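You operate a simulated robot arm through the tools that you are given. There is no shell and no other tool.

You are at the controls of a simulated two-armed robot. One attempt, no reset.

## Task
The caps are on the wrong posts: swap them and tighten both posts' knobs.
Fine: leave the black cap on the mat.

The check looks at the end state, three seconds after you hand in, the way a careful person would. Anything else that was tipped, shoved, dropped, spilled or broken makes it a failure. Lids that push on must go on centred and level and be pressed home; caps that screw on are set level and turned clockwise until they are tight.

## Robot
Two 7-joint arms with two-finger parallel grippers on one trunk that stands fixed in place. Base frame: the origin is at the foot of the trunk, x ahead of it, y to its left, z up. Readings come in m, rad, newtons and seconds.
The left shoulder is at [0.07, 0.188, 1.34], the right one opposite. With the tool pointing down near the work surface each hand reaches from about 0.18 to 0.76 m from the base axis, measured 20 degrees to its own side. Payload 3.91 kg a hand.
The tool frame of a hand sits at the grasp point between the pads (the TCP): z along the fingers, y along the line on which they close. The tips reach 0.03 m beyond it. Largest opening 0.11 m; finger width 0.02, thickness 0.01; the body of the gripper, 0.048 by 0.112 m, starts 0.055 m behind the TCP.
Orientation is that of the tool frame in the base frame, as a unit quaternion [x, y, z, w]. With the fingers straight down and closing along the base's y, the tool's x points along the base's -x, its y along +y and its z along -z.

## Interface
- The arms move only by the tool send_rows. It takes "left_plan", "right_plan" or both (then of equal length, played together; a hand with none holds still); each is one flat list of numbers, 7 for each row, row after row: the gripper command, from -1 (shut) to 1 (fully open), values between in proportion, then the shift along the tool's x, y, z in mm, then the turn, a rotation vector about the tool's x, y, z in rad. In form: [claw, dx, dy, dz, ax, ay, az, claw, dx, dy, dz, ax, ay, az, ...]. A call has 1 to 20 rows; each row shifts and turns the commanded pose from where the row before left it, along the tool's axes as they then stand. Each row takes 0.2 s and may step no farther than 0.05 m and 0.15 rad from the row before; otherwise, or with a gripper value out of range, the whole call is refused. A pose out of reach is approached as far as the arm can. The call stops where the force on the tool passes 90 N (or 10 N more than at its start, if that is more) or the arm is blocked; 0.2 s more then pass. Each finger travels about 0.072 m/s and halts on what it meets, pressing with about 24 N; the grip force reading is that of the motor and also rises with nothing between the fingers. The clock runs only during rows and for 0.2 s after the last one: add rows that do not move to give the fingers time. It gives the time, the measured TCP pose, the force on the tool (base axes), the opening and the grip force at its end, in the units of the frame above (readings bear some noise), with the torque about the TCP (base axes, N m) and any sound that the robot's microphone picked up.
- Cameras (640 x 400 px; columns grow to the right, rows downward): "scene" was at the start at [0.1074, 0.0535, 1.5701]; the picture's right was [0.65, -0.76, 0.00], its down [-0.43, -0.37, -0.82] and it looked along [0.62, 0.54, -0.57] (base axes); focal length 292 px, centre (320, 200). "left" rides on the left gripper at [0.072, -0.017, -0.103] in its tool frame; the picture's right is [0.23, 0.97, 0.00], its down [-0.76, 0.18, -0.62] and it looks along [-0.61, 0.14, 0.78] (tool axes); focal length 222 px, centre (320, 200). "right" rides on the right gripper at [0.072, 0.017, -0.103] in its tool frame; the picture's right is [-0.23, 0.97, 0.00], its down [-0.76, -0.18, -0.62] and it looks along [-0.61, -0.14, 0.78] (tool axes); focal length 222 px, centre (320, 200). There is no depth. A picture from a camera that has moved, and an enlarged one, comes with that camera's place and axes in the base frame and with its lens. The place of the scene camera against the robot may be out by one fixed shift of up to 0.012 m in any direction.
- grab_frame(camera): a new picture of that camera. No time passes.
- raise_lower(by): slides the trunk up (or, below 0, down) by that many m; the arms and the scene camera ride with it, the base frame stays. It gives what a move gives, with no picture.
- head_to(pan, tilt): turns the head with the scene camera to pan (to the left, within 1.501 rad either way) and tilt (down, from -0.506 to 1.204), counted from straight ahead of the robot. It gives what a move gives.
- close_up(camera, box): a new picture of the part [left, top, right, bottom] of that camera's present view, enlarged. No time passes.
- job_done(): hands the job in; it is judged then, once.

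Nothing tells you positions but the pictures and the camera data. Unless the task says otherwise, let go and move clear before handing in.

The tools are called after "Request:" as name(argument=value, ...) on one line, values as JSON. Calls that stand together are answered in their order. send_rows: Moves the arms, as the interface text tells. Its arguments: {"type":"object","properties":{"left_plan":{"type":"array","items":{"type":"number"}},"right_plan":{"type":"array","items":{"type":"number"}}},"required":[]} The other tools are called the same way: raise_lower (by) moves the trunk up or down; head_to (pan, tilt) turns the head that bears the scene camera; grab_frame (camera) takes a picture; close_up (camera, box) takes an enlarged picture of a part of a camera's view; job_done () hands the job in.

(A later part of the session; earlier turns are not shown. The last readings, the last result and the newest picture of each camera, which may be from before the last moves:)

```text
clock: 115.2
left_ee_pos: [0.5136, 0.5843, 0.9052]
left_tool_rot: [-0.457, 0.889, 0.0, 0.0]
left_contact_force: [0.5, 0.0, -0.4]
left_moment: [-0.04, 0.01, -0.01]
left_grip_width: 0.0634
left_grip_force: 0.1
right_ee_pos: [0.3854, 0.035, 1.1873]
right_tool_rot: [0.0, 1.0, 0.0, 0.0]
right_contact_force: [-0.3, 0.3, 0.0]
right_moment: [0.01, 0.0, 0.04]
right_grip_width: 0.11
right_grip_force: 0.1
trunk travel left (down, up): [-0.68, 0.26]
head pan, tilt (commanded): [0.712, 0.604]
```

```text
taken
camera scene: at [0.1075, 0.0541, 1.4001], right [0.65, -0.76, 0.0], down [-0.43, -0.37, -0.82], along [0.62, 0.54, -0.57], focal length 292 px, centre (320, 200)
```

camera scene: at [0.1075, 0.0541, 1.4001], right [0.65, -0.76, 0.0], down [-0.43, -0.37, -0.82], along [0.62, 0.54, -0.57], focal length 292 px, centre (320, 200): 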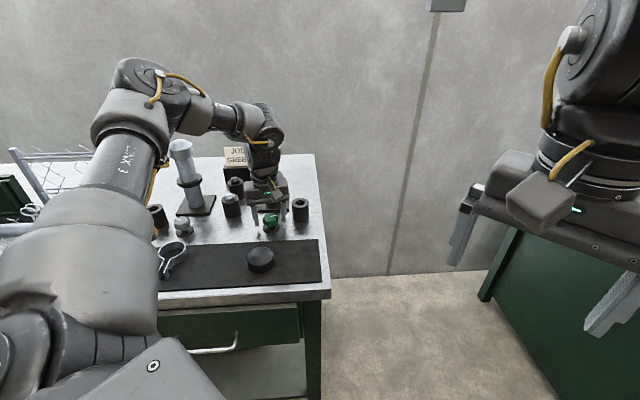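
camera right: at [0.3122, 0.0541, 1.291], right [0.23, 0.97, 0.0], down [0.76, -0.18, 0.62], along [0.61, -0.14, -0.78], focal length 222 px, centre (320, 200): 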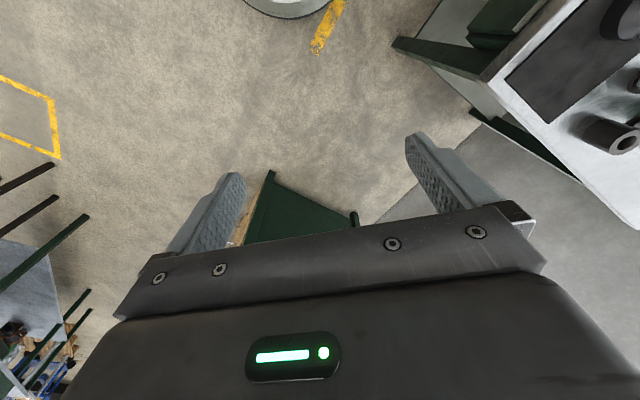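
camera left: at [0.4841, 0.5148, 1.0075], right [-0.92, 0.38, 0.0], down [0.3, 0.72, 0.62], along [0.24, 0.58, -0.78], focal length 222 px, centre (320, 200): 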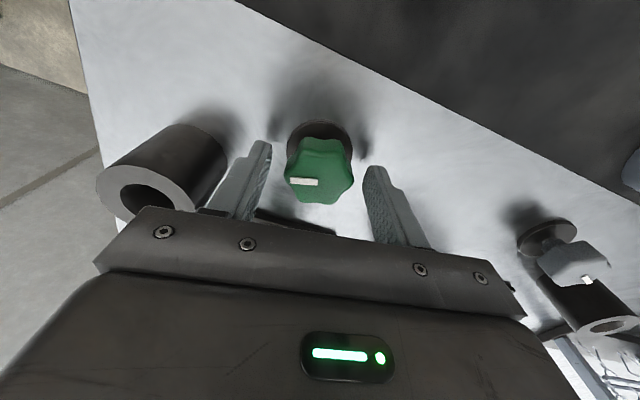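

Request:
send_rows(left_plan=[0.15, 0, 0, 0, 0, 0, -0.147, 0.15, 0, 0, 0, 0, 0, -0.147, 0.15, 0, 0, 0, 0, 0, -0.147, 0.15, 0, 0, 0, 0, 0, -0.147, 0.15, 0, 0, 0, 0, 0, 0])

Request:
close_up(camera="left", box=[240, 90, 400, 240])

Request:
grab_frame(camera="left")

```text
clock: 116.4
left_ee_pos: [0.5156, 0.6505, 0.9729]
left_tool_rot: [-0.695, 0.719, 0.0, 0.0]
left_contact_force: [0.0, -0.1, -0.1]
left_moment: [0.03, -0.01, 0.0]
left_grip_width: 0.0634
left_grip_force: 0.0
left hand out of reach, approached as far as the arm can: row 2, 3, 4
right_ee_pos: [0.3856, 0.034, 1.1882]
right_tool_rot: [0.0, 1.0, 0.0, 0.0]
right_contact_force: [-0.4, 0.4, -0.4]
right_moment: [0.01, -0.03, 0.0]
right_grip_width: 0.11
right_grip_force: 0.2
trunk travel left (down, up): [-0.68, 0.26]
head pan, tilt (commanded): [0.712, 0.604]
```

```text
2.67 times, centred on (320, 165) of left
camera zoom: at [0.53, 0.5773, 1.0756], right [-0.98, -0.19, 0.0], down [-0.15, 0.77, 0.62], along [-0.12, 0.61, -0.78], focal length 592 px, centre (320, 293)
```

zoom: 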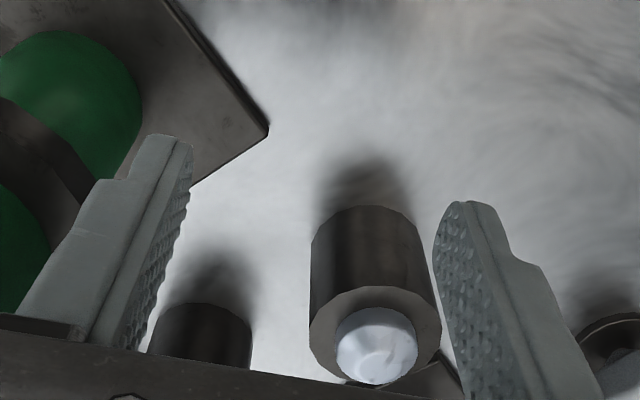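

```text
taken
camera left: at [0.53, 0.5773, 1.0756], right [-0.98, -0.19, 0.0], down [-0.15, 0.77, 0.62], along [-0.12, 0.61, -0.78], focal length 222 px, centre (320, 200)
```

left: 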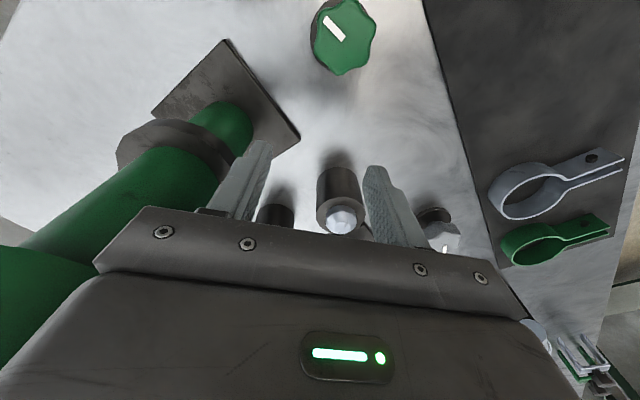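

The wrist hit its limit near 62° and the solver displaced the hand up and outward. No contact was reported, but I'll check that nothing was touched.

Request:
grab_frame(camera="scene")

Request:
close_up(camera="scene", box=[130, 90, 330, 290])

```text
taken
camera scene: at [0.1078, 0.0542, 1.4], right [0.65, -0.76, 0.0], down [-0.43, -0.37, -0.82], along [0.62, 0.54, -0.57], focal length 292 px, centre (320, 200)
```

scene: 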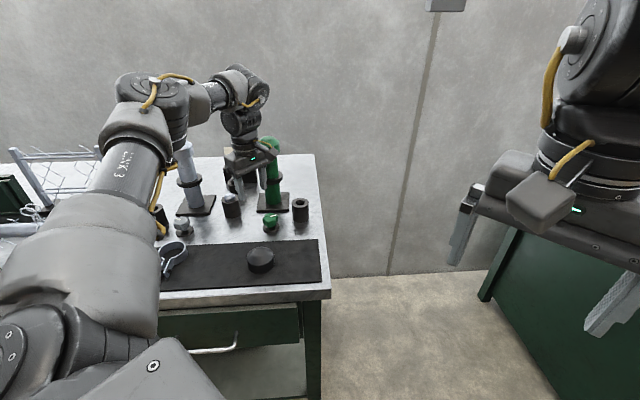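

```text
2.00 times, centred on (230, 190) of scene
camera zoom: at [0.1078, 0.0542, 1.4], right [0.65, -0.76, 0.0], down [-0.43, -0.37, -0.82], along [0.62, 0.54, -0.57], focal length 585 px, centre (500, 220)
```

zoom: 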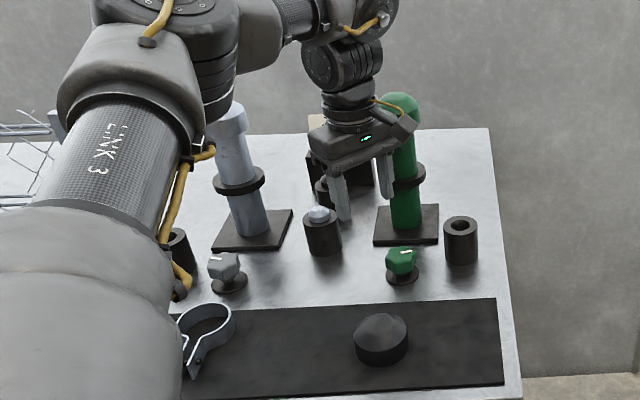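

No contact, but the gripper body is close to the green post. I'll slide directly away from it while turning back clockwise, one step at a time.

Request:
send_rows(left_plan=[0.15, 0, 12, 0, 0, 0, 0.05, 0.15, 0, 12, 0, 0, 0, 0.1])

Request:
close_up(camera="scene", box=[130, 90, 330, 290])

```text
clock: 117.0
left_ee_pos: [0.4912, 0.6531, 0.9736]
left_tool_rot: [-0.638, 0.77, -0.001, 0.001]
left_contact_force: [-0.6, -0.1, 0.5]
left_moment: [0.04, -0.02, 0.03]
left_grip_width: 0.0633
left_grip_force: 0.1
right_ee_pos: [0.3851, 0.0347, 1.1872]
right_tool_rot: [0.0, 1.0, 0.0, 0.001]
right_contact_force: [-0.1, 0.1, -0.7]
right_moment: [0.02, -0.03, 0.02]
right_grip_width: 0.1101
right_grip_force: 0.2
trunk travel left (down, up): [-0.68, 0.26]
head pan, tilt (commanded): [0.712, 0.604]
```

```text
2.00 times, centred on (230, 190) of scene
camera zoom: at [0.1068, 0.0544, 1.4001], right [0.65, -0.76, 0.0], down [-0.43, -0.37, -0.82], along [0.62, 0.54, -0.57], focal length 585 px, centre (500, 220)
```

zoom: 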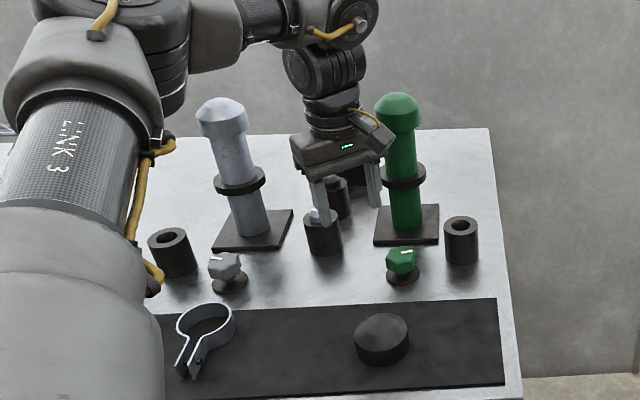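

Request:
send_rows(left_plan=[0.15, 0, 0, -25, 0, 0, 0.15, 0.15, 0, 0, -25, 0, 0, 0.15, 0.15, 0, 0, 0, 0, 0, 0.15, 0.15, 0, 0, 0, 0, 0, 0.15, 0.15, 0, 0, 0, 0, 0, 0.15, 0.15, 0, 0, 0, 0, 0, 0.147, 0.15, 0, 0, 0, 0, 0, 0])

Request:
grab_frame(camera="left")

Request:
close_up(camera="scene", box=[130, 90, 330, 290])

```text
clock: 118.6
left_ee_pos: [0.4915, 0.652, 1.0239]
left_tool_rot: [-0.242, 0.97, 0.0, 0.001]
left_contact_force: [-0.4, -0.1, -1.3]
left_moment: [0.0, 0.01, -0.01]
left_grip_width: 0.0635
left_grip_force: 0.1
right_ee_pos: [0.3861, 0.0346, 1.1872]
right_tool_rot: [0.0, 1.0, 0.0, 0.0]
right_contact_force: [0.1, 0.6, 1.7]
right_moment: [-0.02, -0.01, 0.01]
right_grip_width: 0.1102
right_grip_force: 0.0
trunk travel left (down, up): [-0.68, 0.26]
head pan, tilt (commanded): [0.712, 0.604]
```

```text
taken
camera left: at [0.4352, 0.6026, 1.1252], right [-0.66, 0.75, 0.0], down [0.59, 0.51, 0.62], along [0.47, 0.41, -0.78], focal length 222 px, centre (320, 200)
```

left: 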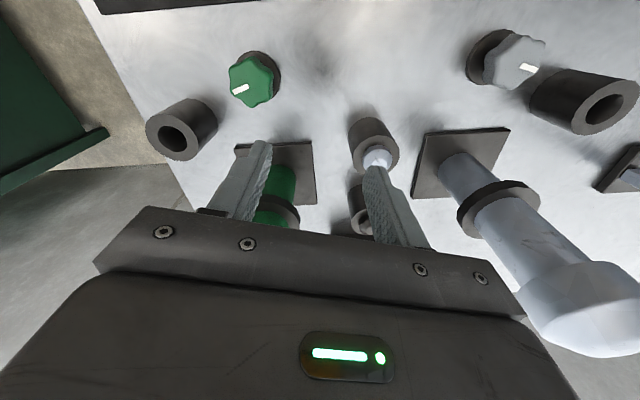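

```text
2.00 times, centred on (230, 190) of scene
camera zoom: at [0.1074, 0.0541, 1.4001], right [0.65, -0.76, 0.0], down [-0.43, -0.37, -0.82], along [0.62, 0.54, -0.57], focal length 585 px, centre (500, 220)
```

zoom: 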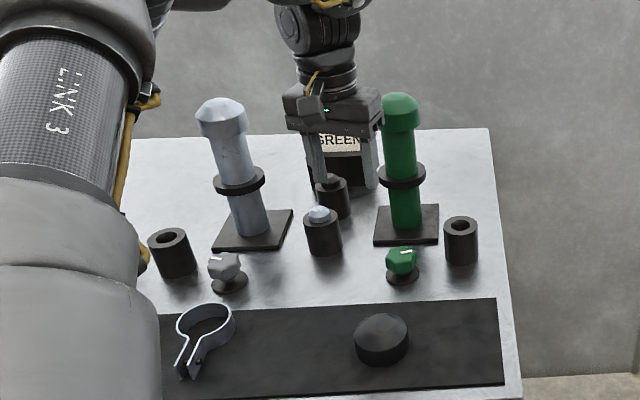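

Request:
send_rows(left_plan=[0.15, 6.9, -34.8, 0, 0, 0, 0, 0.15, 6.9, -34.8, 0, 0, 0, 0, 0.15, 0, 0, 26, 0, 0, 0, 0.15, 0, 0, 26, 0, 0, 0, 0.15, 0, 0, 26, 0, 0, 0, 0.15, 0, 0, 0, 0, 0, 0])

Request:
grab_frame(camera="left")

Request:
close_up(camera="left", box=[255, 90, 385, 220])

```text
clock: 120.0
left_ee_pos: [0.5141, 0.5834, 0.9432]
left_tool_rot: [-0.241, 0.971, 0.0, 0.001]
left_contact_force: [0.5, -0.2, 0.2]
left_moment: [0.01, -0.01, -0.01]
left_grip_width: 0.0635
left_grip_force: 0.1
right_ee_pos: [0.3847, 0.0355, 1.188]
right_tool_rot: [0.0, 1.0, 0.0, 0.001]
right_contact_force: [-0.4, -0.2, 0.1]
right_moment: [-0.03, -0.04, 0.04]
right_grip_width: 0.1099
right_grip_force: 0.0
trunk travel left (down, up): [-0.68, 0.26]
head pan, tilt (commanded): [0.712, 0.604]
```

```text
taken
camera left: at [0.4582, 0.5335, 1.0461], right [-0.66, 0.75, 0.0], down [0.59, 0.51, 0.62], along [0.47, 0.41, -0.78], focal length 222 px, centre (320, 200)
```

left: 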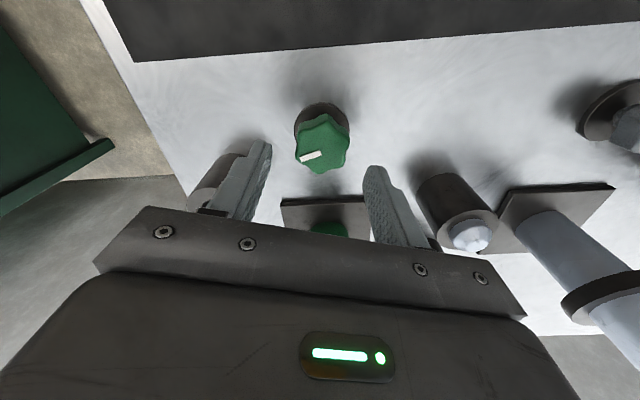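

```text
3.08 times, centred on (320, 155) of left
camera zoom: at [0.4582, 0.5335, 1.0461], right [-0.66, 0.75, 0.0], down [0.59, 0.51, 0.62], along [0.47, 0.41, -0.78], focal length 684 px, centre (320, 338)
```

zoom: 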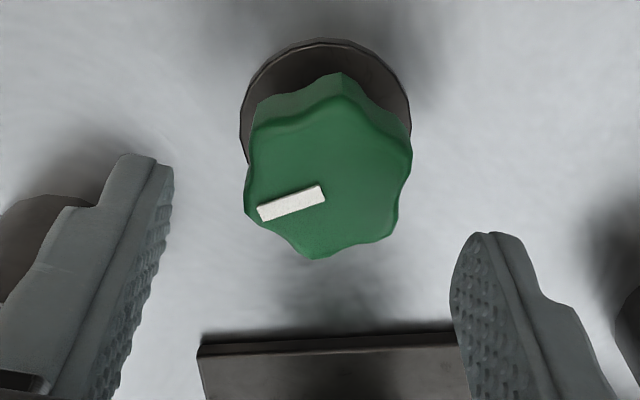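

Request:
send_rows(left_plan=[0.15, 1.5, 1.4, 10, 0, 0, 0, 0.15, 0, 0, 10, 0, 0, 0, 0.15, 0, 0, 10, 0, 0, 0, 0.15, 0, 0, 8, 0, 0, 0, 0.15, 0, 0, 0, 0, 0, 0])

Request:
close_up(camera="left", box=[240, 90, 400, 240])

```text
clock: 121.2
left_ee_pos: [0.5086, 0.5834, 0.9079]
left_tool_rot: [-0.242, 0.97, 0.0, 0.0]
left_contact_force: [-1.3, -1.0, 0.5]
left_moment: [0.0, -0.02, -0.03]
left_grip_width: 0.0634
left_grip_force: 0.0
right_ee_pos: [0.3846, 0.0341, 1.1875]
right_tool_rot: [0.0, 1.0, 0.0, 0.0]
right_contact_force: [-0.7, -0.1, -0.5]
right_moment: [-0.04, -0.04, -0.03]
right_grip_width: 0.1099
right_grip_force: 0.1
trunk travel left (down, up): [-0.68, 0.26]
head pan, tilt (commanded): [0.712, 0.604]
```

```text
2.67 times, centred on (320, 165) of left
camera zoom: at [0.4525, 0.5341, 1.0093], right [-0.66, 0.75, 0.0], down [0.59, 0.51, 0.62], along [0.47, 0.41, -0.78], focal length 592 px, centre (320, 293)
```

zoom: 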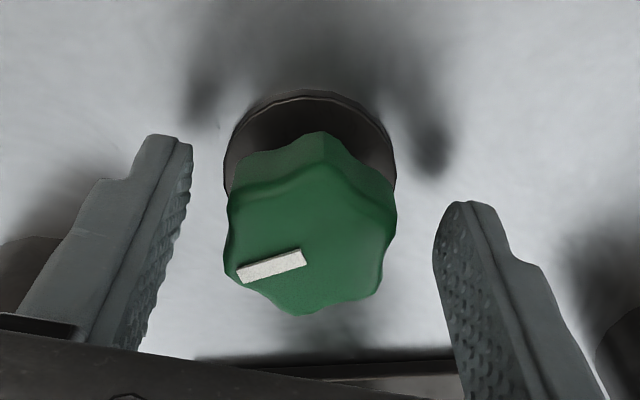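

Request:
send_rows(left_plan=[0.15, -2.2, -1.6, 2, 0, 0, 0, 0.15, 0, 0, 0, 0, 0, 0])

Request:
close_up(camera="left", box=[240, 90, 400, 240])

```text
clock: 121.8
left_ee_pos: [0.5124, 0.5836, 0.9044]
left_tool_rot: [-0.242, 0.97, 0.0, 0.001]
left_contact_force: [-0.4, 0.4, -0.3]
left_moment: [0.01, 0.01, 0.01]
left_grip_width: 0.0634
left_grip_force: 0.1
right_ee_pos: [0.3863, 0.0345, 1.1882]
right_tool_rot: [0.0, 1.0, -0.001, 0.0]
right_contact_force: [-0.1, -0.9, 1.0]
right_moment: [-0.02, 0.0, 0.0]
right_grip_width: 0.1098
right_grip_force: 0.1
trunk travel left (down, up): [-0.68, 0.26]
head pan, tilt (commanded): [0.712, 0.604]
```

```text
2.67 times, centred on (320, 165) of left
camera zoom: at [0.4556, 0.5341, 1.0072], right [-0.66, 0.75, 0.0], down [0.59, 0.51, 0.62], along [0.47, 0.41, -0.78], focal length 592 px, centre (320, 293)
```

zoom: 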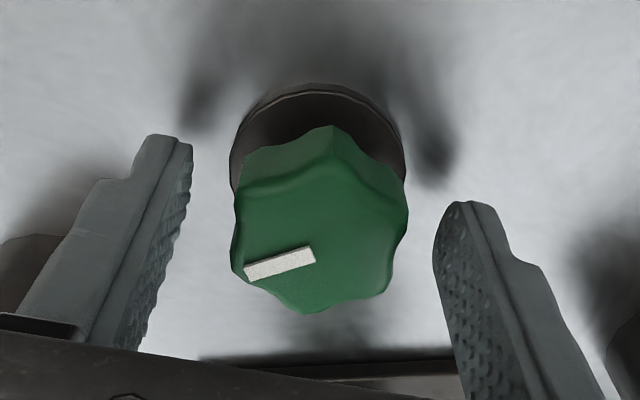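

Request:
send_rows(left_plan=[-0.1, 0, 0, 0, 0, 0, 0, -0.25, 0, 0, 0, 0, 0, 0, -0.4, 0, 0, 0, 0, 0, 0, -0.7, 0, 0, 0, 0, 0, 0, -0.7, 0, 0, 0, 0, 0, 0, -0.7, 0, 0, 0, 0, 0, 0.1, -0.7, 0, 0, 0, 0, 0, 0.1, -0.7, 0, 0, 0, 0, 0, 0.1, -0.7, 0, 0, 0, 0, 0, 0])

Request:
close_up(camera="left", box=[240, 90, 400, 240])

```text
clock: 123.8
left_ee_pos: [0.5127, 0.584, 0.9062]
left_tool_rot: [-0.093, 0.996, 0.0, 0.001]
left_contact_force: [1.1, -1.1, 5.6]
left_moment: [-0.31, 0.76, 0.0]
left_grip_width: 0.0394
left_grip_force: 44.6
right_ee_pos: [0.3842, 0.0345, 1.1874]
right_tool_rot: [0.0, 1.0, 0.0, 0.0]
right_contact_force: [-0.4, -0.3, 0.2]
right_moment: [-0.03, -0.01, -0.01]
right_grip_width: 0.1101
right_grip_force: 0.1
trunk travel left (down, up): [-0.68, 0.26]
head pan, tilt (commanded): [0.712, 0.604]
```

```text
2.67 times, centred on (320, 165) of left
camera zoom: at [0.444, 0.5524, 1.007], right [-0.4, 0.91, 0.0], down [0.71, 0.32, 0.62], along [0.57, 0.25, -0.78], focal length 592 px, centre (320, 293)
```

zoom: 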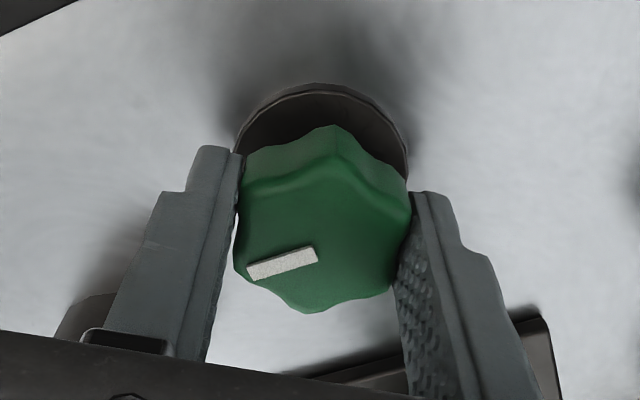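

Request:
send_rows(left_plan=[-0.7, 0, 0, 0, 0, 0, 0.1, -0.7, 0, 0, 0, 0, 0, 0.1, -0.7, 0, 0, 0, 0, 0, 0.1, -0.7, 0, 0, 0, 0, 0, 0.1, -0.7, 0, 0, 0, 0, 0, 0.1, -0.7, 0, 0, 0, 0, 0, 0])

Request:
send_rows(left_plan=[-0.7, 0, 0, 0, 0, 0, 0.1, -0.7, 0, 0, 0, 0, 0, 0.1, -0.7, 0, 0, 0, 0, 0, 0.1, -0.7, 0, 0, 0, 0, 0, 0.1, -0.7, 0, 0, 0, 0, 0, 0.1, -0.7, 0, 0, 0, 0, 0, 0])

Request:
close_up(camera="left", box=[240, 90, 400, 240])

```text
clock: 125.2
left_ee_pos: [0.5116, 0.5846, 0.9049]
left_tool_rot: [0.155, 0.988, 0.0, 0.001]
left_contact_force: [1.4, 4.4, 5.2]
left_moment: [0.1, -0.28, -0.01]
left_grip_width: 0.0392
left_grip_force: 45.2
right_ee_pos: [0.3851, 0.0343, 1.1875]
right_tool_rot: [0.0, 1.0, 0.0, 0.0]
right_contact_force: [-0.7, 0.7, -1.0]
right_moment: [0.01, 0.01, -0.01]
right_grip_width: 0.1101
right_grip_force: 0.0
trunk travel left (down, up): [-0.68, 0.26]
head pan, tilt (commanded): [0.712, 0.604]
```

```text
clock: 126.6
left_ee_pos: [0.5116, 0.5842, 0.9052]
left_tool_rot: [0.396, 0.918, 0.0, 0.0]
left_contact_force: [0.0, 1.5, 2.3]
left_moment: [0.02, -0.2, -0.02]
left_grip_width: 0.0393
left_grip_force: 45.5
right_ee_pos: [0.3854, 0.0345, 1.1876]
right_tool_rot: [0.0, 1.0, -0.001, 0.0]
right_contact_force: [0.1, 0.2, 0.0]
right_moment: [0.02, -0.01, -0.02]
right_grip_width: 0.11
right_grip_force: 0.0
trunk travel left (down, up): [-0.68, 0.26]
head pan, tilt (commanded): [0.712, 0.604]
```

```text
2.67 times, centred on (320, 165) of left
camera zoom: at [0.4502, 0.6243, 1.007], right [0.55, 0.83, 0.0], down [0.65, -0.43, 0.62], along [0.52, -0.34, -0.78], focal length 592 px, centre (320, 293)
```

zoom: 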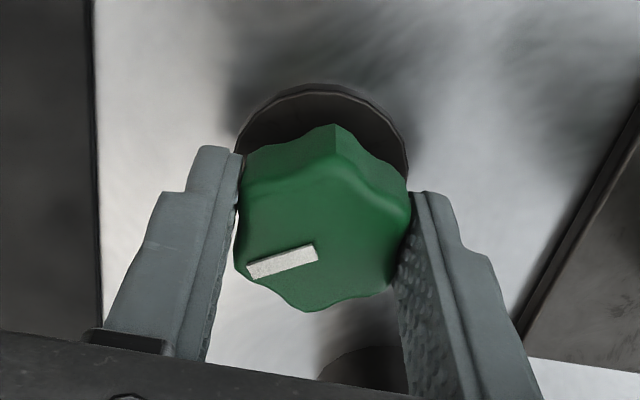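

Request:
send_rows(left_plan=[-0.7, 0, 0, 0, 0, 0, 0.1, -0.7, 0, 0, 0, 0, 0, 0.1, -0.7, 0, 0, 0, 0, 0, 0.1, -0.7, 0, 0, 0, 0, 0, 0.1, -0.7, 0, 0, 0, 0, 0, 0])

Request:
send_rows(left_plan=[-0.7, 0, 0, 0, 0, 0, 0.1, -0.7, 0, 0, 0, 0, 0, 0.1, -0.7, 0, 0, 0, 0, 0, 0.1, -0.7, 0, 0, 0, 0, 0, 0.1, -0.7, 0, 0, 0, 0, 0, 0])

Request:
close_up(camera="left", box=[240, 90, 400, 240])

Request:
close_up(camera="scene", box=[130, 90, 330, 290])

```text
clock: 127.8
left_ee_pos: [0.513, 0.5824, 0.9051]
left_tool_rot: [0.57, 0.822, 0.0, 0.0]
left_contact_force: [-3.7, -6.8, -6.8]
left_moment: [-0.08, 0.05, 0.0]
left_grip_width: 0.0393
left_grip_force: 44.8
right_ee_pos: [0.3865, 0.0347, 1.1881]
right_tool_rot: [0.001, 1.0, 0.001, 0.0]
right_contact_force: [-0.3, 0.3, 0.0]
right_moment: [0.01, 0.0, -0.03]
right_grip_width: 0.1098
right_grip_force: 0.1
trunk travel left (down, up): [-0.68, 0.26]
head pan, tilt (commanded): [0.712, 0.604]
```

```text
clock: 129.0
left_ee_pos: [0.5117, 0.5865, 0.906]
left_tool_rot: [0.721, 0.692, 0.001, -0.001]
left_contact_force: [-3.7, 2.1, -2.2]
left_moment: [0.31, 0.3, 0.86]
left_grip_width: 0.039
left_grip_force: 44.6
right_ee_pos: [0.3861, 0.0341, 1.188]
right_tool_rot: [0.0, 1.0, -0.001, -0.001]
right_contact_force: [0.1, 1.0, 0.2]
right_moment: [0.0, -0.02, 0.0]
right_grip_width: 0.1097
right_grip_force: 0.0
trunk travel left (down, up): [-0.68, 0.26]
head pan, tilt (commanded): [0.712, 0.604]
```

```text
2.67 times, centred on (320, 165) of left
camera zoom: at [0.4988, 0.6578, 1.0077], right [0.98, 0.19, 0.0], down [0.15, -0.77, 0.62], along [0.12, -0.61, -0.78], focal length 592 px, centre (320, 293)
```

zoom: 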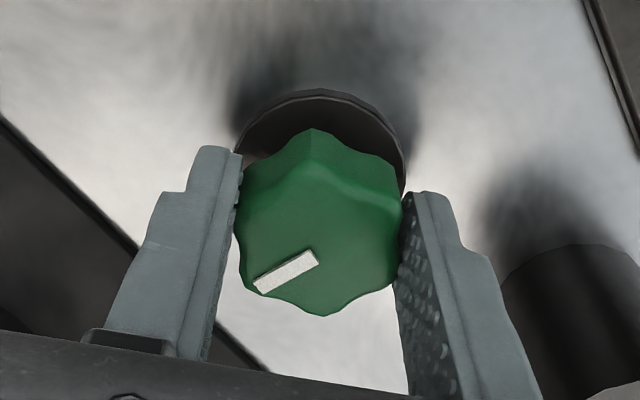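

```text
2.00 times, centred on (230, 190) of scene
camera zoom: at [0.1071, 0.0547, 1.4001], right [0.65, -0.76, 0.0], down [-0.43, -0.37, -0.82], along [0.62, 0.54, -0.57], focal length 585 px, centre (500, 220)
```

zoom: 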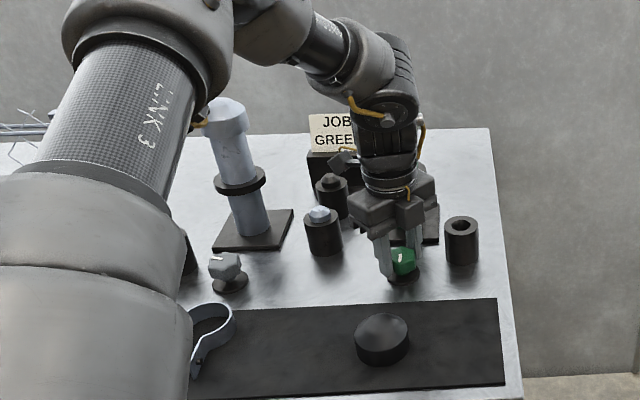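

Torque jumped to about 0.9 N·m and the knob stopped turning in my fingers, so the green knob is tight. I'll open and check it.

Request:
send_rows(left_plan=[-0.1, 0, 0, 0, 0, 0, 0, 0.15, 0, 0, 0, 0, 0, 0, 0.15, 0, 0, 0, 0, 0, 0])

Request:
close_up(camera="left", box=[240, 90, 400, 240])

```text
clock: 129.8
left_ee_pos: [0.5128, 0.5848, 0.905]
left_tool_rot: [0.722, 0.692, 0.0, 0.0]
left_contact_force: [0.0, -0.3, 0.4]
left_moment: [-0.01, 0.03, -0.02]
left_grip_width: 0.0634
left_grip_force: 0.1
right_ee_pos: [0.3853, 0.0344, 1.1881]
right_tool_rot: [-0.001, 1.0, 0.0, 0.0]
right_contact_force: [0.8, -0.1, 0.4]
right_moment: [0.02, -0.05, -0.02]
right_grip_width: 0.11
right_grip_force: 0.0
trunk travel left (down, up): [-0.68, 0.26]
head pan, tilt (commanded): [0.712, 0.604]
```

```text
2.67 times, centred on (320, 165) of left
camera zoom: at [0.4991, 0.6568, 1.0077], right [0.98, 0.19, 0.0], down [0.15, -0.77, 0.62], along [0.12, -0.61, -0.78], focal length 592 px, centre (320, 293)
```

zoom: 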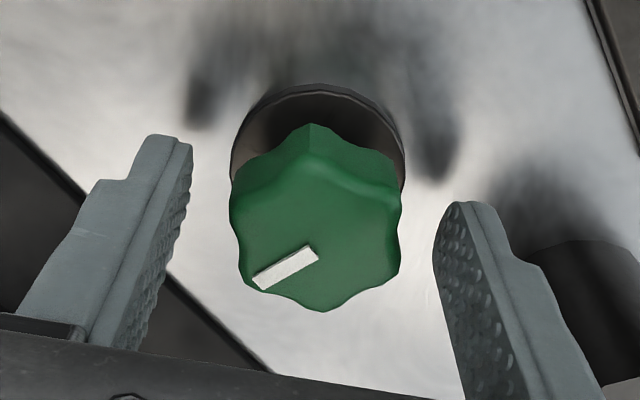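

Request:
send_rows(left_plan=[0.15, 0, 0, 0, 0, 0, -0.11, 0.15, 0, 0, 0, 0, 0, -0.11, -0.2, 0, 0, 0, 0, 0, 0, -0.5, 0, 0, 0, 0, 0, 0, -0.9, 0, 0, 0, 0, 0, 0, -0.9, 0, 0, 0, 0, 0, 0, -0.9, 0, 0, 0, 0, 0, 0.05, -0.9, 0, 0, 0, 0, 0, 0.05, -0.9, 0, 0, 0, 0, 0, 0])

Request:
close_up(camera="left", box=[240, 90, 400, 240])

```text
clock: 131.8
left_ee_pos: [0.5112, 0.5836, 0.9058]
left_tool_rot: [0.678, 0.735, 0.0, -0.001]
left_contact_force: [-5.4, -3.0, -4.3]
left_moment: [-0.18, 0.16, 0.63]
left_grip_width: 0.0394
left_grip_force: 44.8
right_ee_pos: [0.3849, 0.0354, 1.1875]
right_tool_rot: [-0.001, 1.0, -0.001, 0.0]
right_contact_force: [-0.4, 0.0, -0.4]
right_moment: [-0.05, -0.01, 0.0]
right_grip_width: 0.1101
right_grip_force: 0.2
trunk travel left (down, up): [-0.68, 0.26]
head pan, tilt (commanded): [0.712, 0.604]
```

```text
2.67 times, centred on (320, 165) of left
camera zoom: at [0.4901, 0.6544, 1.0074], right [0.95, 0.3, 0.0], down [0.24, -0.75, 0.62], along [0.19, -0.59, -0.78], focal length 592 px, centre (320, 293)
```

zoom: 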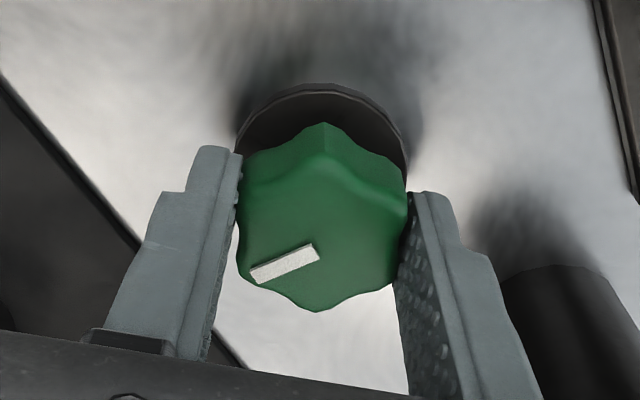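

Request:
send_rows(left_plan=[-0.9, 0, 0, 0, 0, 0, 0.05, -0.9, 0, 0, 0, 0, 0, 0.04, -0.9, 0, 0, 0, 0, 0, 0])

Request:
send_rows(left_plan=[-0.3, 0, 0, 0, 0, 0, 0, 0.15, 0, 0, 0, 0, 0, 0, 0.15, 0, 0, 0, 0, 0, 0])

Request:
close_up(camera="left", box=[240, 90, 400, 240])

```text
clock: 132.6
left_ee_pos: [0.5133, 0.5841, 0.9052]
left_tool_rot: [0.711, 0.703, 0.001, 0.001]
left_contact_force: [-4.2, -1.5, -3.1]
left_moment: [0.12, 0.11, 0.83]
left_grip_width: 0.0392
left_grip_force: 45.2
right_ee_pos: [0.3852, 0.0349, 1.1879]
right_tool_rot: [0.001, 1.0, 0.0, 0.0]
right_contact_force: [0.1, 0.1, -0.1]
right_moment: [0.03, 0.01, 0.02]
right_grip_width: 0.1102
right_grip_force: 0.0
trunk travel left (down, up): [-0.68, 0.26]
head pan, tilt (commanded): [0.712, 0.604]
```

```text
clock: 133.4
left_ee_pos: [0.5125, 0.584, 0.9051]
left_tool_rot: [0.71, 0.704, 0.0, 0.001]
left_contact_force: [0.2, -0.1, -0.2]
left_moment: [-0.02, 0.0, -0.03]
left_grip_width: 0.0634
left_grip_force: 0.1
right_ee_pos: [0.3851, 0.0346, 1.1874]
right_tool_rot: [0.0, 1.0, 0.0, 0.0]
right_contact_force: [0.2, 0.4, 0.5]
right_moment: [0.01, 0.01, 0.0]
right_grip_width: 0.1102
right_grip_force: 0.0
trunk travel left (down, up): [-0.68, 0.26]
head pan, tilt (commanded): [0.712, 0.604]
```

```text
2.67 times, centred on (320, 165) of left
camera zoom: at [0.4967, 0.6566, 1.0076], right [0.98, 0.22, 0.0], down [0.17, -0.76, 0.62], along [0.14, -0.61, -0.78], focal length 592 px, centre (320, 293)
```

zoom: 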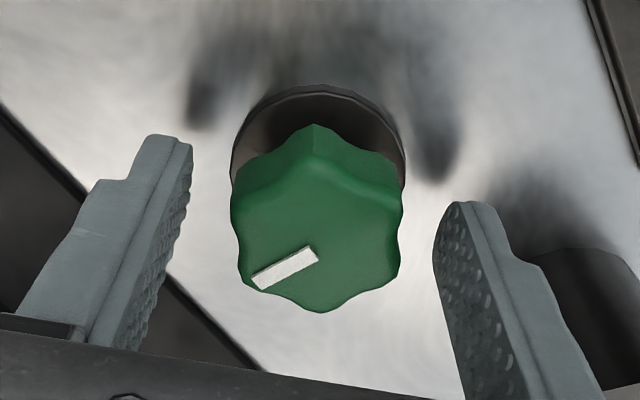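

The green knob is confirmed tight against its stop. Lifting clear with the trunk, then turning the hand back and heading for the grey knob.

Request:
raise_lower(by=0.12)

Request:
send_rows(left_plan=[0.15, 0, 0, 0, 0, 0, -0.147, 0.15, 0, 0, 0, 0, 0, -0.147, 0.15, 0, 0, 0, 0, 0, -0.147, 0.15, 0, 0, 0, 0, 0, -0.147, 0.15, 0, 0, 0, 0, 0, -0.147, 0.15, 0, 0, 0, 0, 0, -0.147, 0.15, 0, 0, 0, 0, 0, -0.147, 0.15, 0, 0, 0, 0, 0, -0.147, 0.15, 0, 0, 0, 0, 0, -0.147, 0.15, 0, 0, 0, 0, 0, -0.147, 0.15, 0, 0, 0, 0, 0, -0.147, 0.15, 0, 0, 0, 0, 0, -0.147, 0.15, 0, 0, 0, 0, 0, -0.147, 0.15, 0, 0, 0, 0, 0, -0.147, 0.15, 0, 0, 0, 0, 0, -0.147, 0.15, 0, 0, 0, 0, 0, 0])

Request:
grab_frame(camera="left")

Request:
close_up(camera="scene", box=[130, 90, 330, 310])

```text
clock: 134.9
left_ee_pos: [0.5139, 0.5838, 1.0244]
left_tool_rot: [0.711, 0.704, 0.001, 0.0]
left_contact_force: [0.4, -0.1, -0.5]
left_moment: [0.01, 0.04, 0.03]
left_grip_width: 0.0633
left_grip_force: 0.0
right_ee_pos: [0.3859, 0.0351, 1.3073]
right_tool_rot: [0.0, 1.0, 0.001, 0.0]
right_contact_force: [-0.1, -0.2, 0.0]
right_moment: [0.0, 0.01, 0.0]
right_grip_width: 0.1101
right_grip_force: 0.0
trunk travel left (down, up): [-0.8, 0.14]
head pan, tilt (commanded): [0.712, 0.604]
```

```text
clock: 138.3
left_ee_pos: [0.513, 0.584, 1.0249]
left_tool_rot: [-0.308, 0.951, 0.001, 0.0]
left_contact_force: [0.1, 0.3, -0.2]
left_moment: [0.03, -0.01, -0.02]
left_grip_width: 0.0633
left_grip_force: 0.0
right_ee_pos: [0.385, 0.0336, 1.3074]
right_tool_rot: [0.0, 1.0, 0.0, 0.0]
right_contact_force: [-0.6, 0.4, 0.3]
right_moment: [0.03, -0.01, 0.0]
right_grip_width: 0.11
right_grip_force: 0.0
trunk travel left (down, up): [-0.8, 0.14]
head pan, tilt (commanded): [0.712, 0.604]
```

```text
taken
camera left: at [0.4641, 0.5279, 1.1274], right [-0.75, 0.66, 0.0], down [0.51, 0.59, 0.62], along [0.41, 0.47, -0.78], focal length 222 px, centre (320, 200)
```

left: 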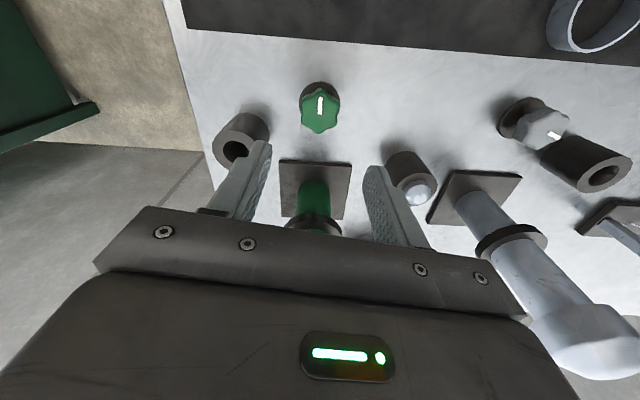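

```text
1.82 times, centred on (230, 200) of scene
camera zoom: at [0.1075, 0.054, 1.5201], right [0.65, -0.76, 0.0], down [-0.43, -0.37, -0.82], along [0.62, 0.54, -0.57], focal length 532 px, centre (484, 200)
```

zoom: 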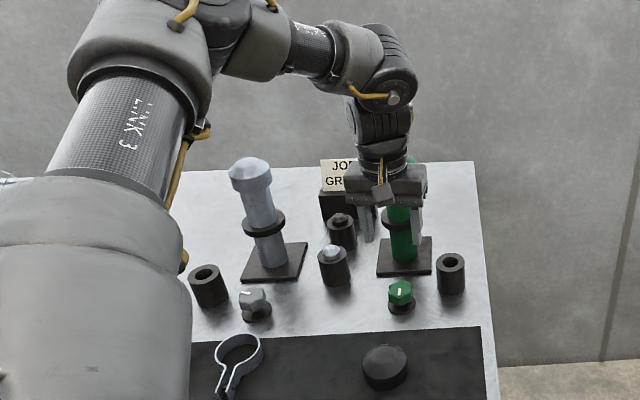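

Request:
send_rows(left_plan=[0.15, 6.7, 39.4, 0, 0, 0, 0, 0.15, 6.7, 39.4, 0, 0, 0, 0, 0.15, 6.7, 39.4, 0, 0, 0, 0, 0.15, 6.7, 39.4, 0, 0, 0, 0, 0.15, 6.7, 39.4, 0, 0, 0, 0, 0.15, 6.7, 39.4, 0, 0, 0, 0, 0.15, 0, 0, 0, 0, 0, 0])

Request:
grab_frame(camera="left")

Request:
close_up(camera="left", box=[270, 50, 380, 160])

Request:
close_up(camera="scene", box=[130, 90, 330, 310])

```text
clock: 139.9
left_ee_pos: [0.3425, 0.7534, 1.0226]
left_tool_rot: [-0.306, 0.952, 0.001, 0.0]
left_contact_force: [1.1, -0.8, 0.2]
left_moment: [-0.03, 0.01, 0.02]
left_grip_width: 0.0633
left_grip_force: 0.1
right_ee_pos: [0.3845, 0.0339, 1.3078]
right_tool_rot: [0.0, 1.0, 0.001, -0.001]
right_contact_force: [-0.3, -0.3, -0.2]
right_moment: [0.01, -0.01, 0.0]
right_grip_width: 0.11
right_grip_force: 0.0
trunk travel left (down, up): [-0.8, 0.14]
head pan, tilt (commanded): [0.712, 0.604]
```

```text
taken
camera left: at [0.2936, 0.6976, 1.1248], right [-0.75, 0.66, 0.0], down [0.51, 0.59, 0.62], along [0.41, 0.47, -0.78], focal length 222 px, centre (320, 200)
```

left: 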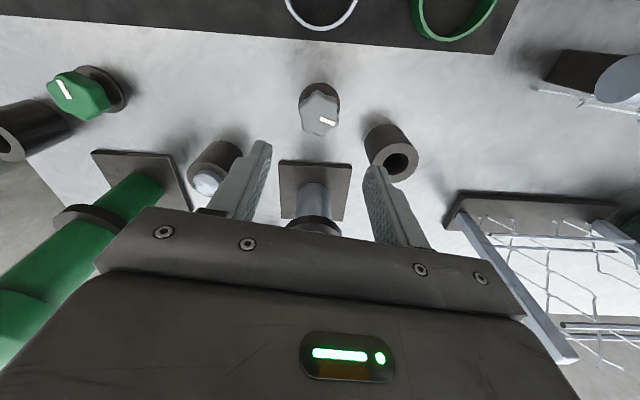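

```text
3.64 times, centred on (325, 105) of left
camera zoom: at [0.2936, 0.6976, 1.1248], right [-0.75, 0.66, 0.0], down [0.51, 0.59, 0.62], along [0.41, 0.47, -0.78], focal length 808 px, centre (302, 546)
```

zoom: 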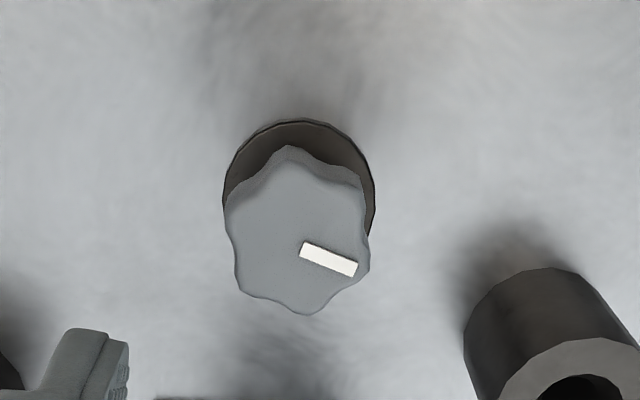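

```text
1.82 times, centred on (230, 200) of scene
camera zoom: at [0.1079, 0.0537, 1.52], right [0.65, -0.76, 0.0], down [-0.43, -0.37, -0.82], along [0.62, 0.54, -0.57], focal length 532 px, centre (484, 200)
```

zoom: 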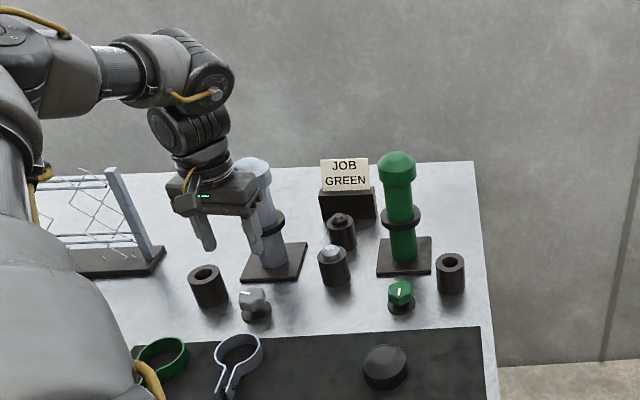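

The grey knob is found directly below, within about 1 mm. I'll align the fingers with its valleys (yaw ≈57°), then lower.

Request:
send_rows(left_plan=[0.15, 1, -1.2, 0, 0, 0, 0, 0.15, 0, 0, 0, 0, 0, -0.1227, 0.15, 0, 0, 0, 0, 0, -0.1227, 0.15, 0, 0, 0, 0, 0, -0.1227, 0.15, 0, 0, 0, 0, 0, 0])

Request:
raise_lower(by=-0.08)

Request:
grab_frame(camera="left")

Request:
close_up(camera="left", box=[255, 90, 385, 220])

Request:
close_up(camera="scene", box=[130, 90, 330, 310])

```text
clock: 141.1
left_ee_pos: [0.3433, 0.7514, 1.0244]
left_tool_rot: [-0.476, 0.88, -0.001, 0.0]
left_contact_force: [0.1, 0.2, 0.6]
left_moment: [0.01, 0.03, 0.01]
left_grip_width: 0.0634
left_grip_force: 0.1
right_ee_pos: [0.385, 0.0354, 1.3074]
right_tool_rot: [0.001, 1.0, 0.0, 0.0]
right_contact_force: [0.0, 0.3, -0.1]
right_moment: [-0.01, 0.04, 0.0]
right_grip_width: 0.1099
right_grip_force: 0.1
trunk travel left (down, up): [-0.8, 0.14]
head pan, tilt (commanded): [0.712, 0.604]
```

```text
clock: 142.2
left_ee_pos: [0.343, 0.752, 0.9429]
left_tool_rot: [-0.476, 0.879, -0.001, 0.0]
left_contact_force: [-0.8, 0.5, 0.1]
left_moment: [0.02, 0.01, -0.02]
left_grip_width: 0.0634
left_grip_force: 0.0
right_ee_pos: [0.3839, 0.0353, 1.2284]
right_tool_rot: [0.0, 1.0, -0.001, 0.0]
right_contact_force: [-0.2, 1.0, -0.3]
right_moment: [0.01, 0.0, 0.0]
right_grip_width: 0.1099
right_grip_force: 0.1
trunk travel left (down, up): [-0.72, 0.22]
head pan, tilt (commanded): [0.712, 0.604]
```

```text
taken
camera left: at [0.3174, 0.6813, 1.0464], right [-0.94, 0.34, 0.0], down [0.27, 0.73, 0.62], along [0.22, 0.59, -0.78], focal length 222 px, centre (320, 200)
```

left: 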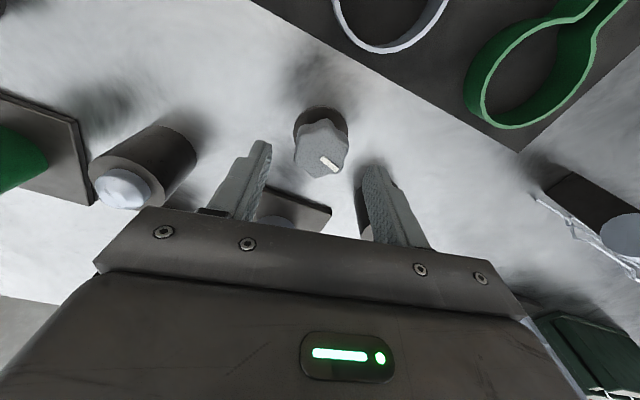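

```text
3.08 times, centred on (320, 155) of left
camera zoom: at [0.3174, 0.6813, 1.0464], right [-0.94, 0.34, 0.0], down [0.27, 0.73, 0.62], along [0.22, 0.59, -0.78], focal length 684 px, centre (320, 338)
```

zoom: 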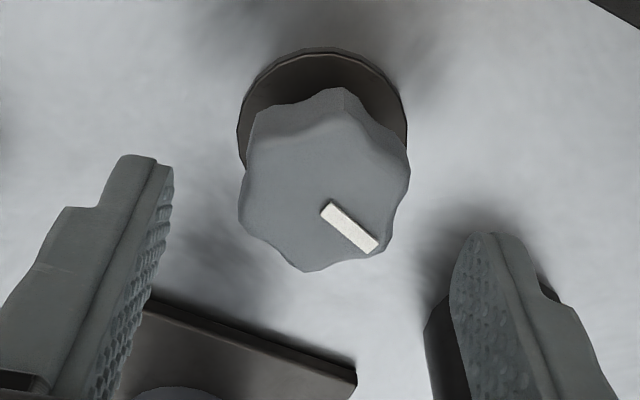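

```text
1.82 times, centred on (230, 200) of scene
camera zoom: at [0.1073, 0.054, 1.4401], right [0.65, -0.76, 0.0], down [-0.43, -0.37, -0.82], along [0.62, 0.54, -0.57], focal length 532 px, centre (484, 200)
```

zoom: 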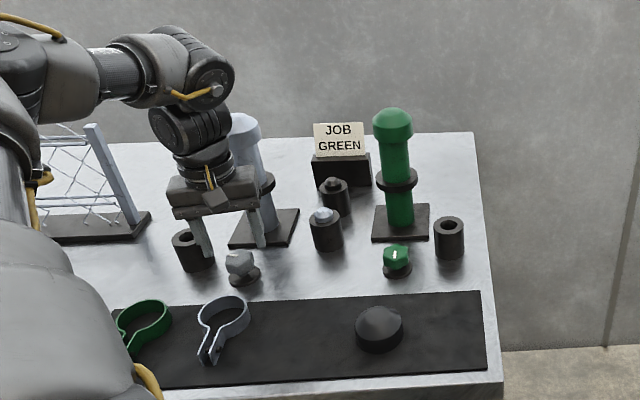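

Request:
send_rows(left_plan=[0.15, -0.4, 0.6, 10, 0, 0, 0, 0.15, 0, 0, 10, 0, 0, 0, 0.15, 0, 0, 10, 0, 0, 0, 0.15, 0, 0, 8, 0, 0, 0, 0.15, 0, 0, 0, 0, 0, 0])

Request:
close_up(camera="left", box=[240, 90, 400, 240])

```text
clock: 143.4
left_ee_pos: [0.3427, 0.7509, 0.9062]
left_tool_rot: [-0.476, 0.879, -0.002, 0.0]
left_contact_force: [0.2, 0.2, -0.3]
left_moment: [-0.01, 0.01, 0.0]
left_grip_width: 0.0635
left_grip_force: 0.0
right_ee_pos: [0.3849, 0.0354, 1.2277]
right_tool_rot: [0.0, 1.0, 0.0, 0.001]
right_contact_force: [-0.3, -0.4, 0.1]
right_moment: [0.02, -0.01, 0.01]
right_grip_width: 0.1098
right_grip_force: 0.0
trunk travel left (down, up): [-0.72, 0.22]
head pan, tilt (commanded): [0.712, 0.604]
```

```text
2.67 times, centred on (320, 165) of left
camera zoom: at [0.3173, 0.6814, 1.0076], right [-0.94, 0.34, 0.0], down [0.27, 0.73, 0.62], along [0.22, 0.58, -0.78], focal length 592 px, centre (320, 293)
```

zoom: 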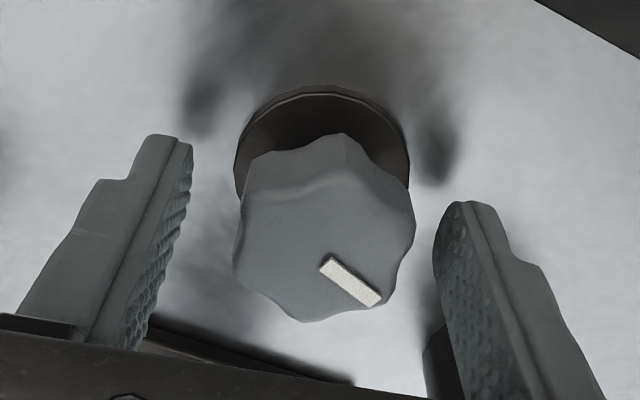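

Request:
send_rows(left_plan=[0.0, 0, 0.6, 0, 0, 0, 0, -0.15, 0, 0, 0, 0, 0, 0, -0.3, 0, 0, 0, 0, 0, 0, -0.7, 0, 0, 0, 0, 0, 0, -0.7, 0, 0, 0, 0, 0, 0, -0.7, 0, 0, 0, 0, 0, 0.1, -0.7, 0, 0, 0, 0, 0, 0.1, -0.7, 0, 0, 0, 0, 0, 0.1, -0.7, 0, 0, 0, 0, 0, 0])

Request:
close_up(camera="left", box=[240, 90, 400, 240])

```text
clock: 145.4
left_ee_pos: [0.341, 0.7541, 0.9062]
left_tool_rot: [-0.338, 0.941, 0.0, 0.0]
left_contact_force: [2.6, -3.7, -3.6]
left_moment: [0.23, -0.44, -0.04]
left_grip_width: 0.0391
left_grip_force: 45.1
right_ee_pos: [0.3865, 0.0358, 1.2274]
right_tool_rot: [0.0, 1.0, 0.0, -0.001]
right_contact_force: [-0.3, -0.1, -0.2]
right_moment: [0.02, 0.0, 0.04]
right_grip_width: 0.11
right_grip_force: 0.0
trunk travel left (down, up): [-0.72, 0.22]
head pan, tilt (commanded): [0.712, 0.604]
```

```text
2.67 times, centred on (320, 165) of left
camera zoom: at [0.2972, 0.6928, 1.0076], right [-0.79, 0.61, 0.0], down [0.47, 0.62, 0.62], along [0.38, 0.5, -0.78], focal length 592 px, centre (320, 293)
```

zoom: 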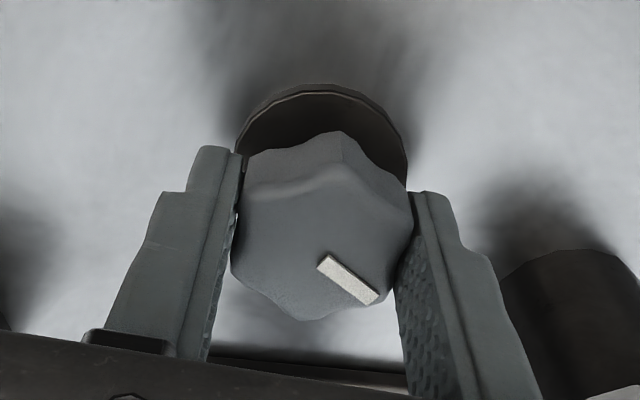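

The grey knob is turning with the hand. Continuing clockwise in batches.

Request:
send_rows(left_plan=[-0.7, 0, 0, 0, 0, 0, 0.1, -0.7, 0, 0, 0, 0, 0, 0.1, -0.7, 0, 0, 0, 0, 0, 0.1, -0.7, 0, 0, 0, 0, 0, 0.1, -0.7, 0, 0, 0, 0, 0, 0.1, -0.7, 0, 0, 0, 0, 0, 0])

Request:
send_rows(left_plan=[-0.7, 0, 0, 0, 0, 0, 0.1, -0.7, 0, 0, 0, 0, 0, 0.1, -0.7, 0, 0, 0, 0, 0, 0.1, -0.7, 0, 0, 0, 0, 0, 0.1, -0.7, 0, 0, 0, 0, 0, 0])

Request:
grab_frame(camera="left")

Request:
close_up(camera="scene", box=[130, 90, 330, 310])

```text
clock: 146.8
left_ee_pos: [0.3422, 0.752, 0.9045]
left_tool_rot: [-0.095, 0.996, 0.0, 0.0]
left_contact_force: [-0.8, -7.6, -6.9]
left_moment: [0.02, -0.09, -0.02]
left_grip_width: 0.0391
left_grip_force: 45.6
right_ee_pos: [0.3858, 0.0354, 1.2272]
right_tool_rot: [0.0, 1.0, 0.0, 0.0]
right_contact_force: [0.4, -0.1, 0.7]
right_moment: [0.0, 0.01, 0.03]
right_grip_width: 0.1101
right_grip_force: 0.1
trunk travel left (down, up): [-0.72, 0.22]
head pan, tilt (commanded): [0.712, 0.604]
```

```text
clock: 148.0
left_ee_pos: [0.3412, 0.7539, 0.9059]
left_tool_rot: [0.106, 0.994, -0.001, 0.001]
left_contact_force: [-0.4, -2.6, -8.0]
left_moment: [0.25, 0.22, 0.01]
left_grip_width: 0.0395
left_grip_force: 45.4
right_ee_pos: [0.3858, 0.035, 1.2271]
right_tool_rot: [0.0, 1.0, -0.001, 0.001]
right_contact_force: [0.2, -0.4, 1.1]
right_moment: [-0.02, 0.01, 0.0]
right_grip_width: 0.1099
right_grip_force: 0.1
trunk travel left (down, up): [-0.72, 0.22]
head pan, tilt (commanded): [0.712, 0.604]
```

```text
taken
camera left: at [0.2677, 0.7513, 1.0076], right [-0.02, 1.0, 0.0], down [0.78, 0.01, 0.62], along [0.62, 0.01, -0.78], focal length 222 px, centre (320, 200)
```

left: 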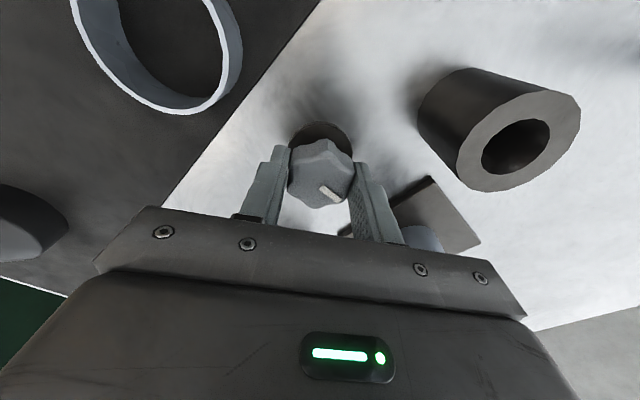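

```text
1.82 times, centred on (230, 200) of scene
camera zoom: at [0.1082, 0.055, 1.4399], right [0.65, -0.76, 0.0], down [-0.43, -0.37, -0.82], along [0.62, 0.54, -0.57], focal length 532 px, centre (484, 200)
```

zoom: 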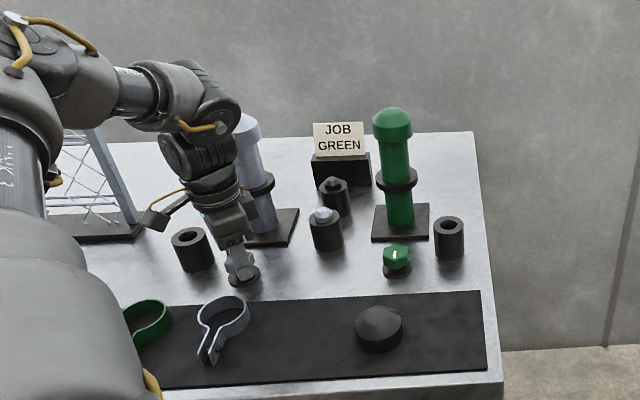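

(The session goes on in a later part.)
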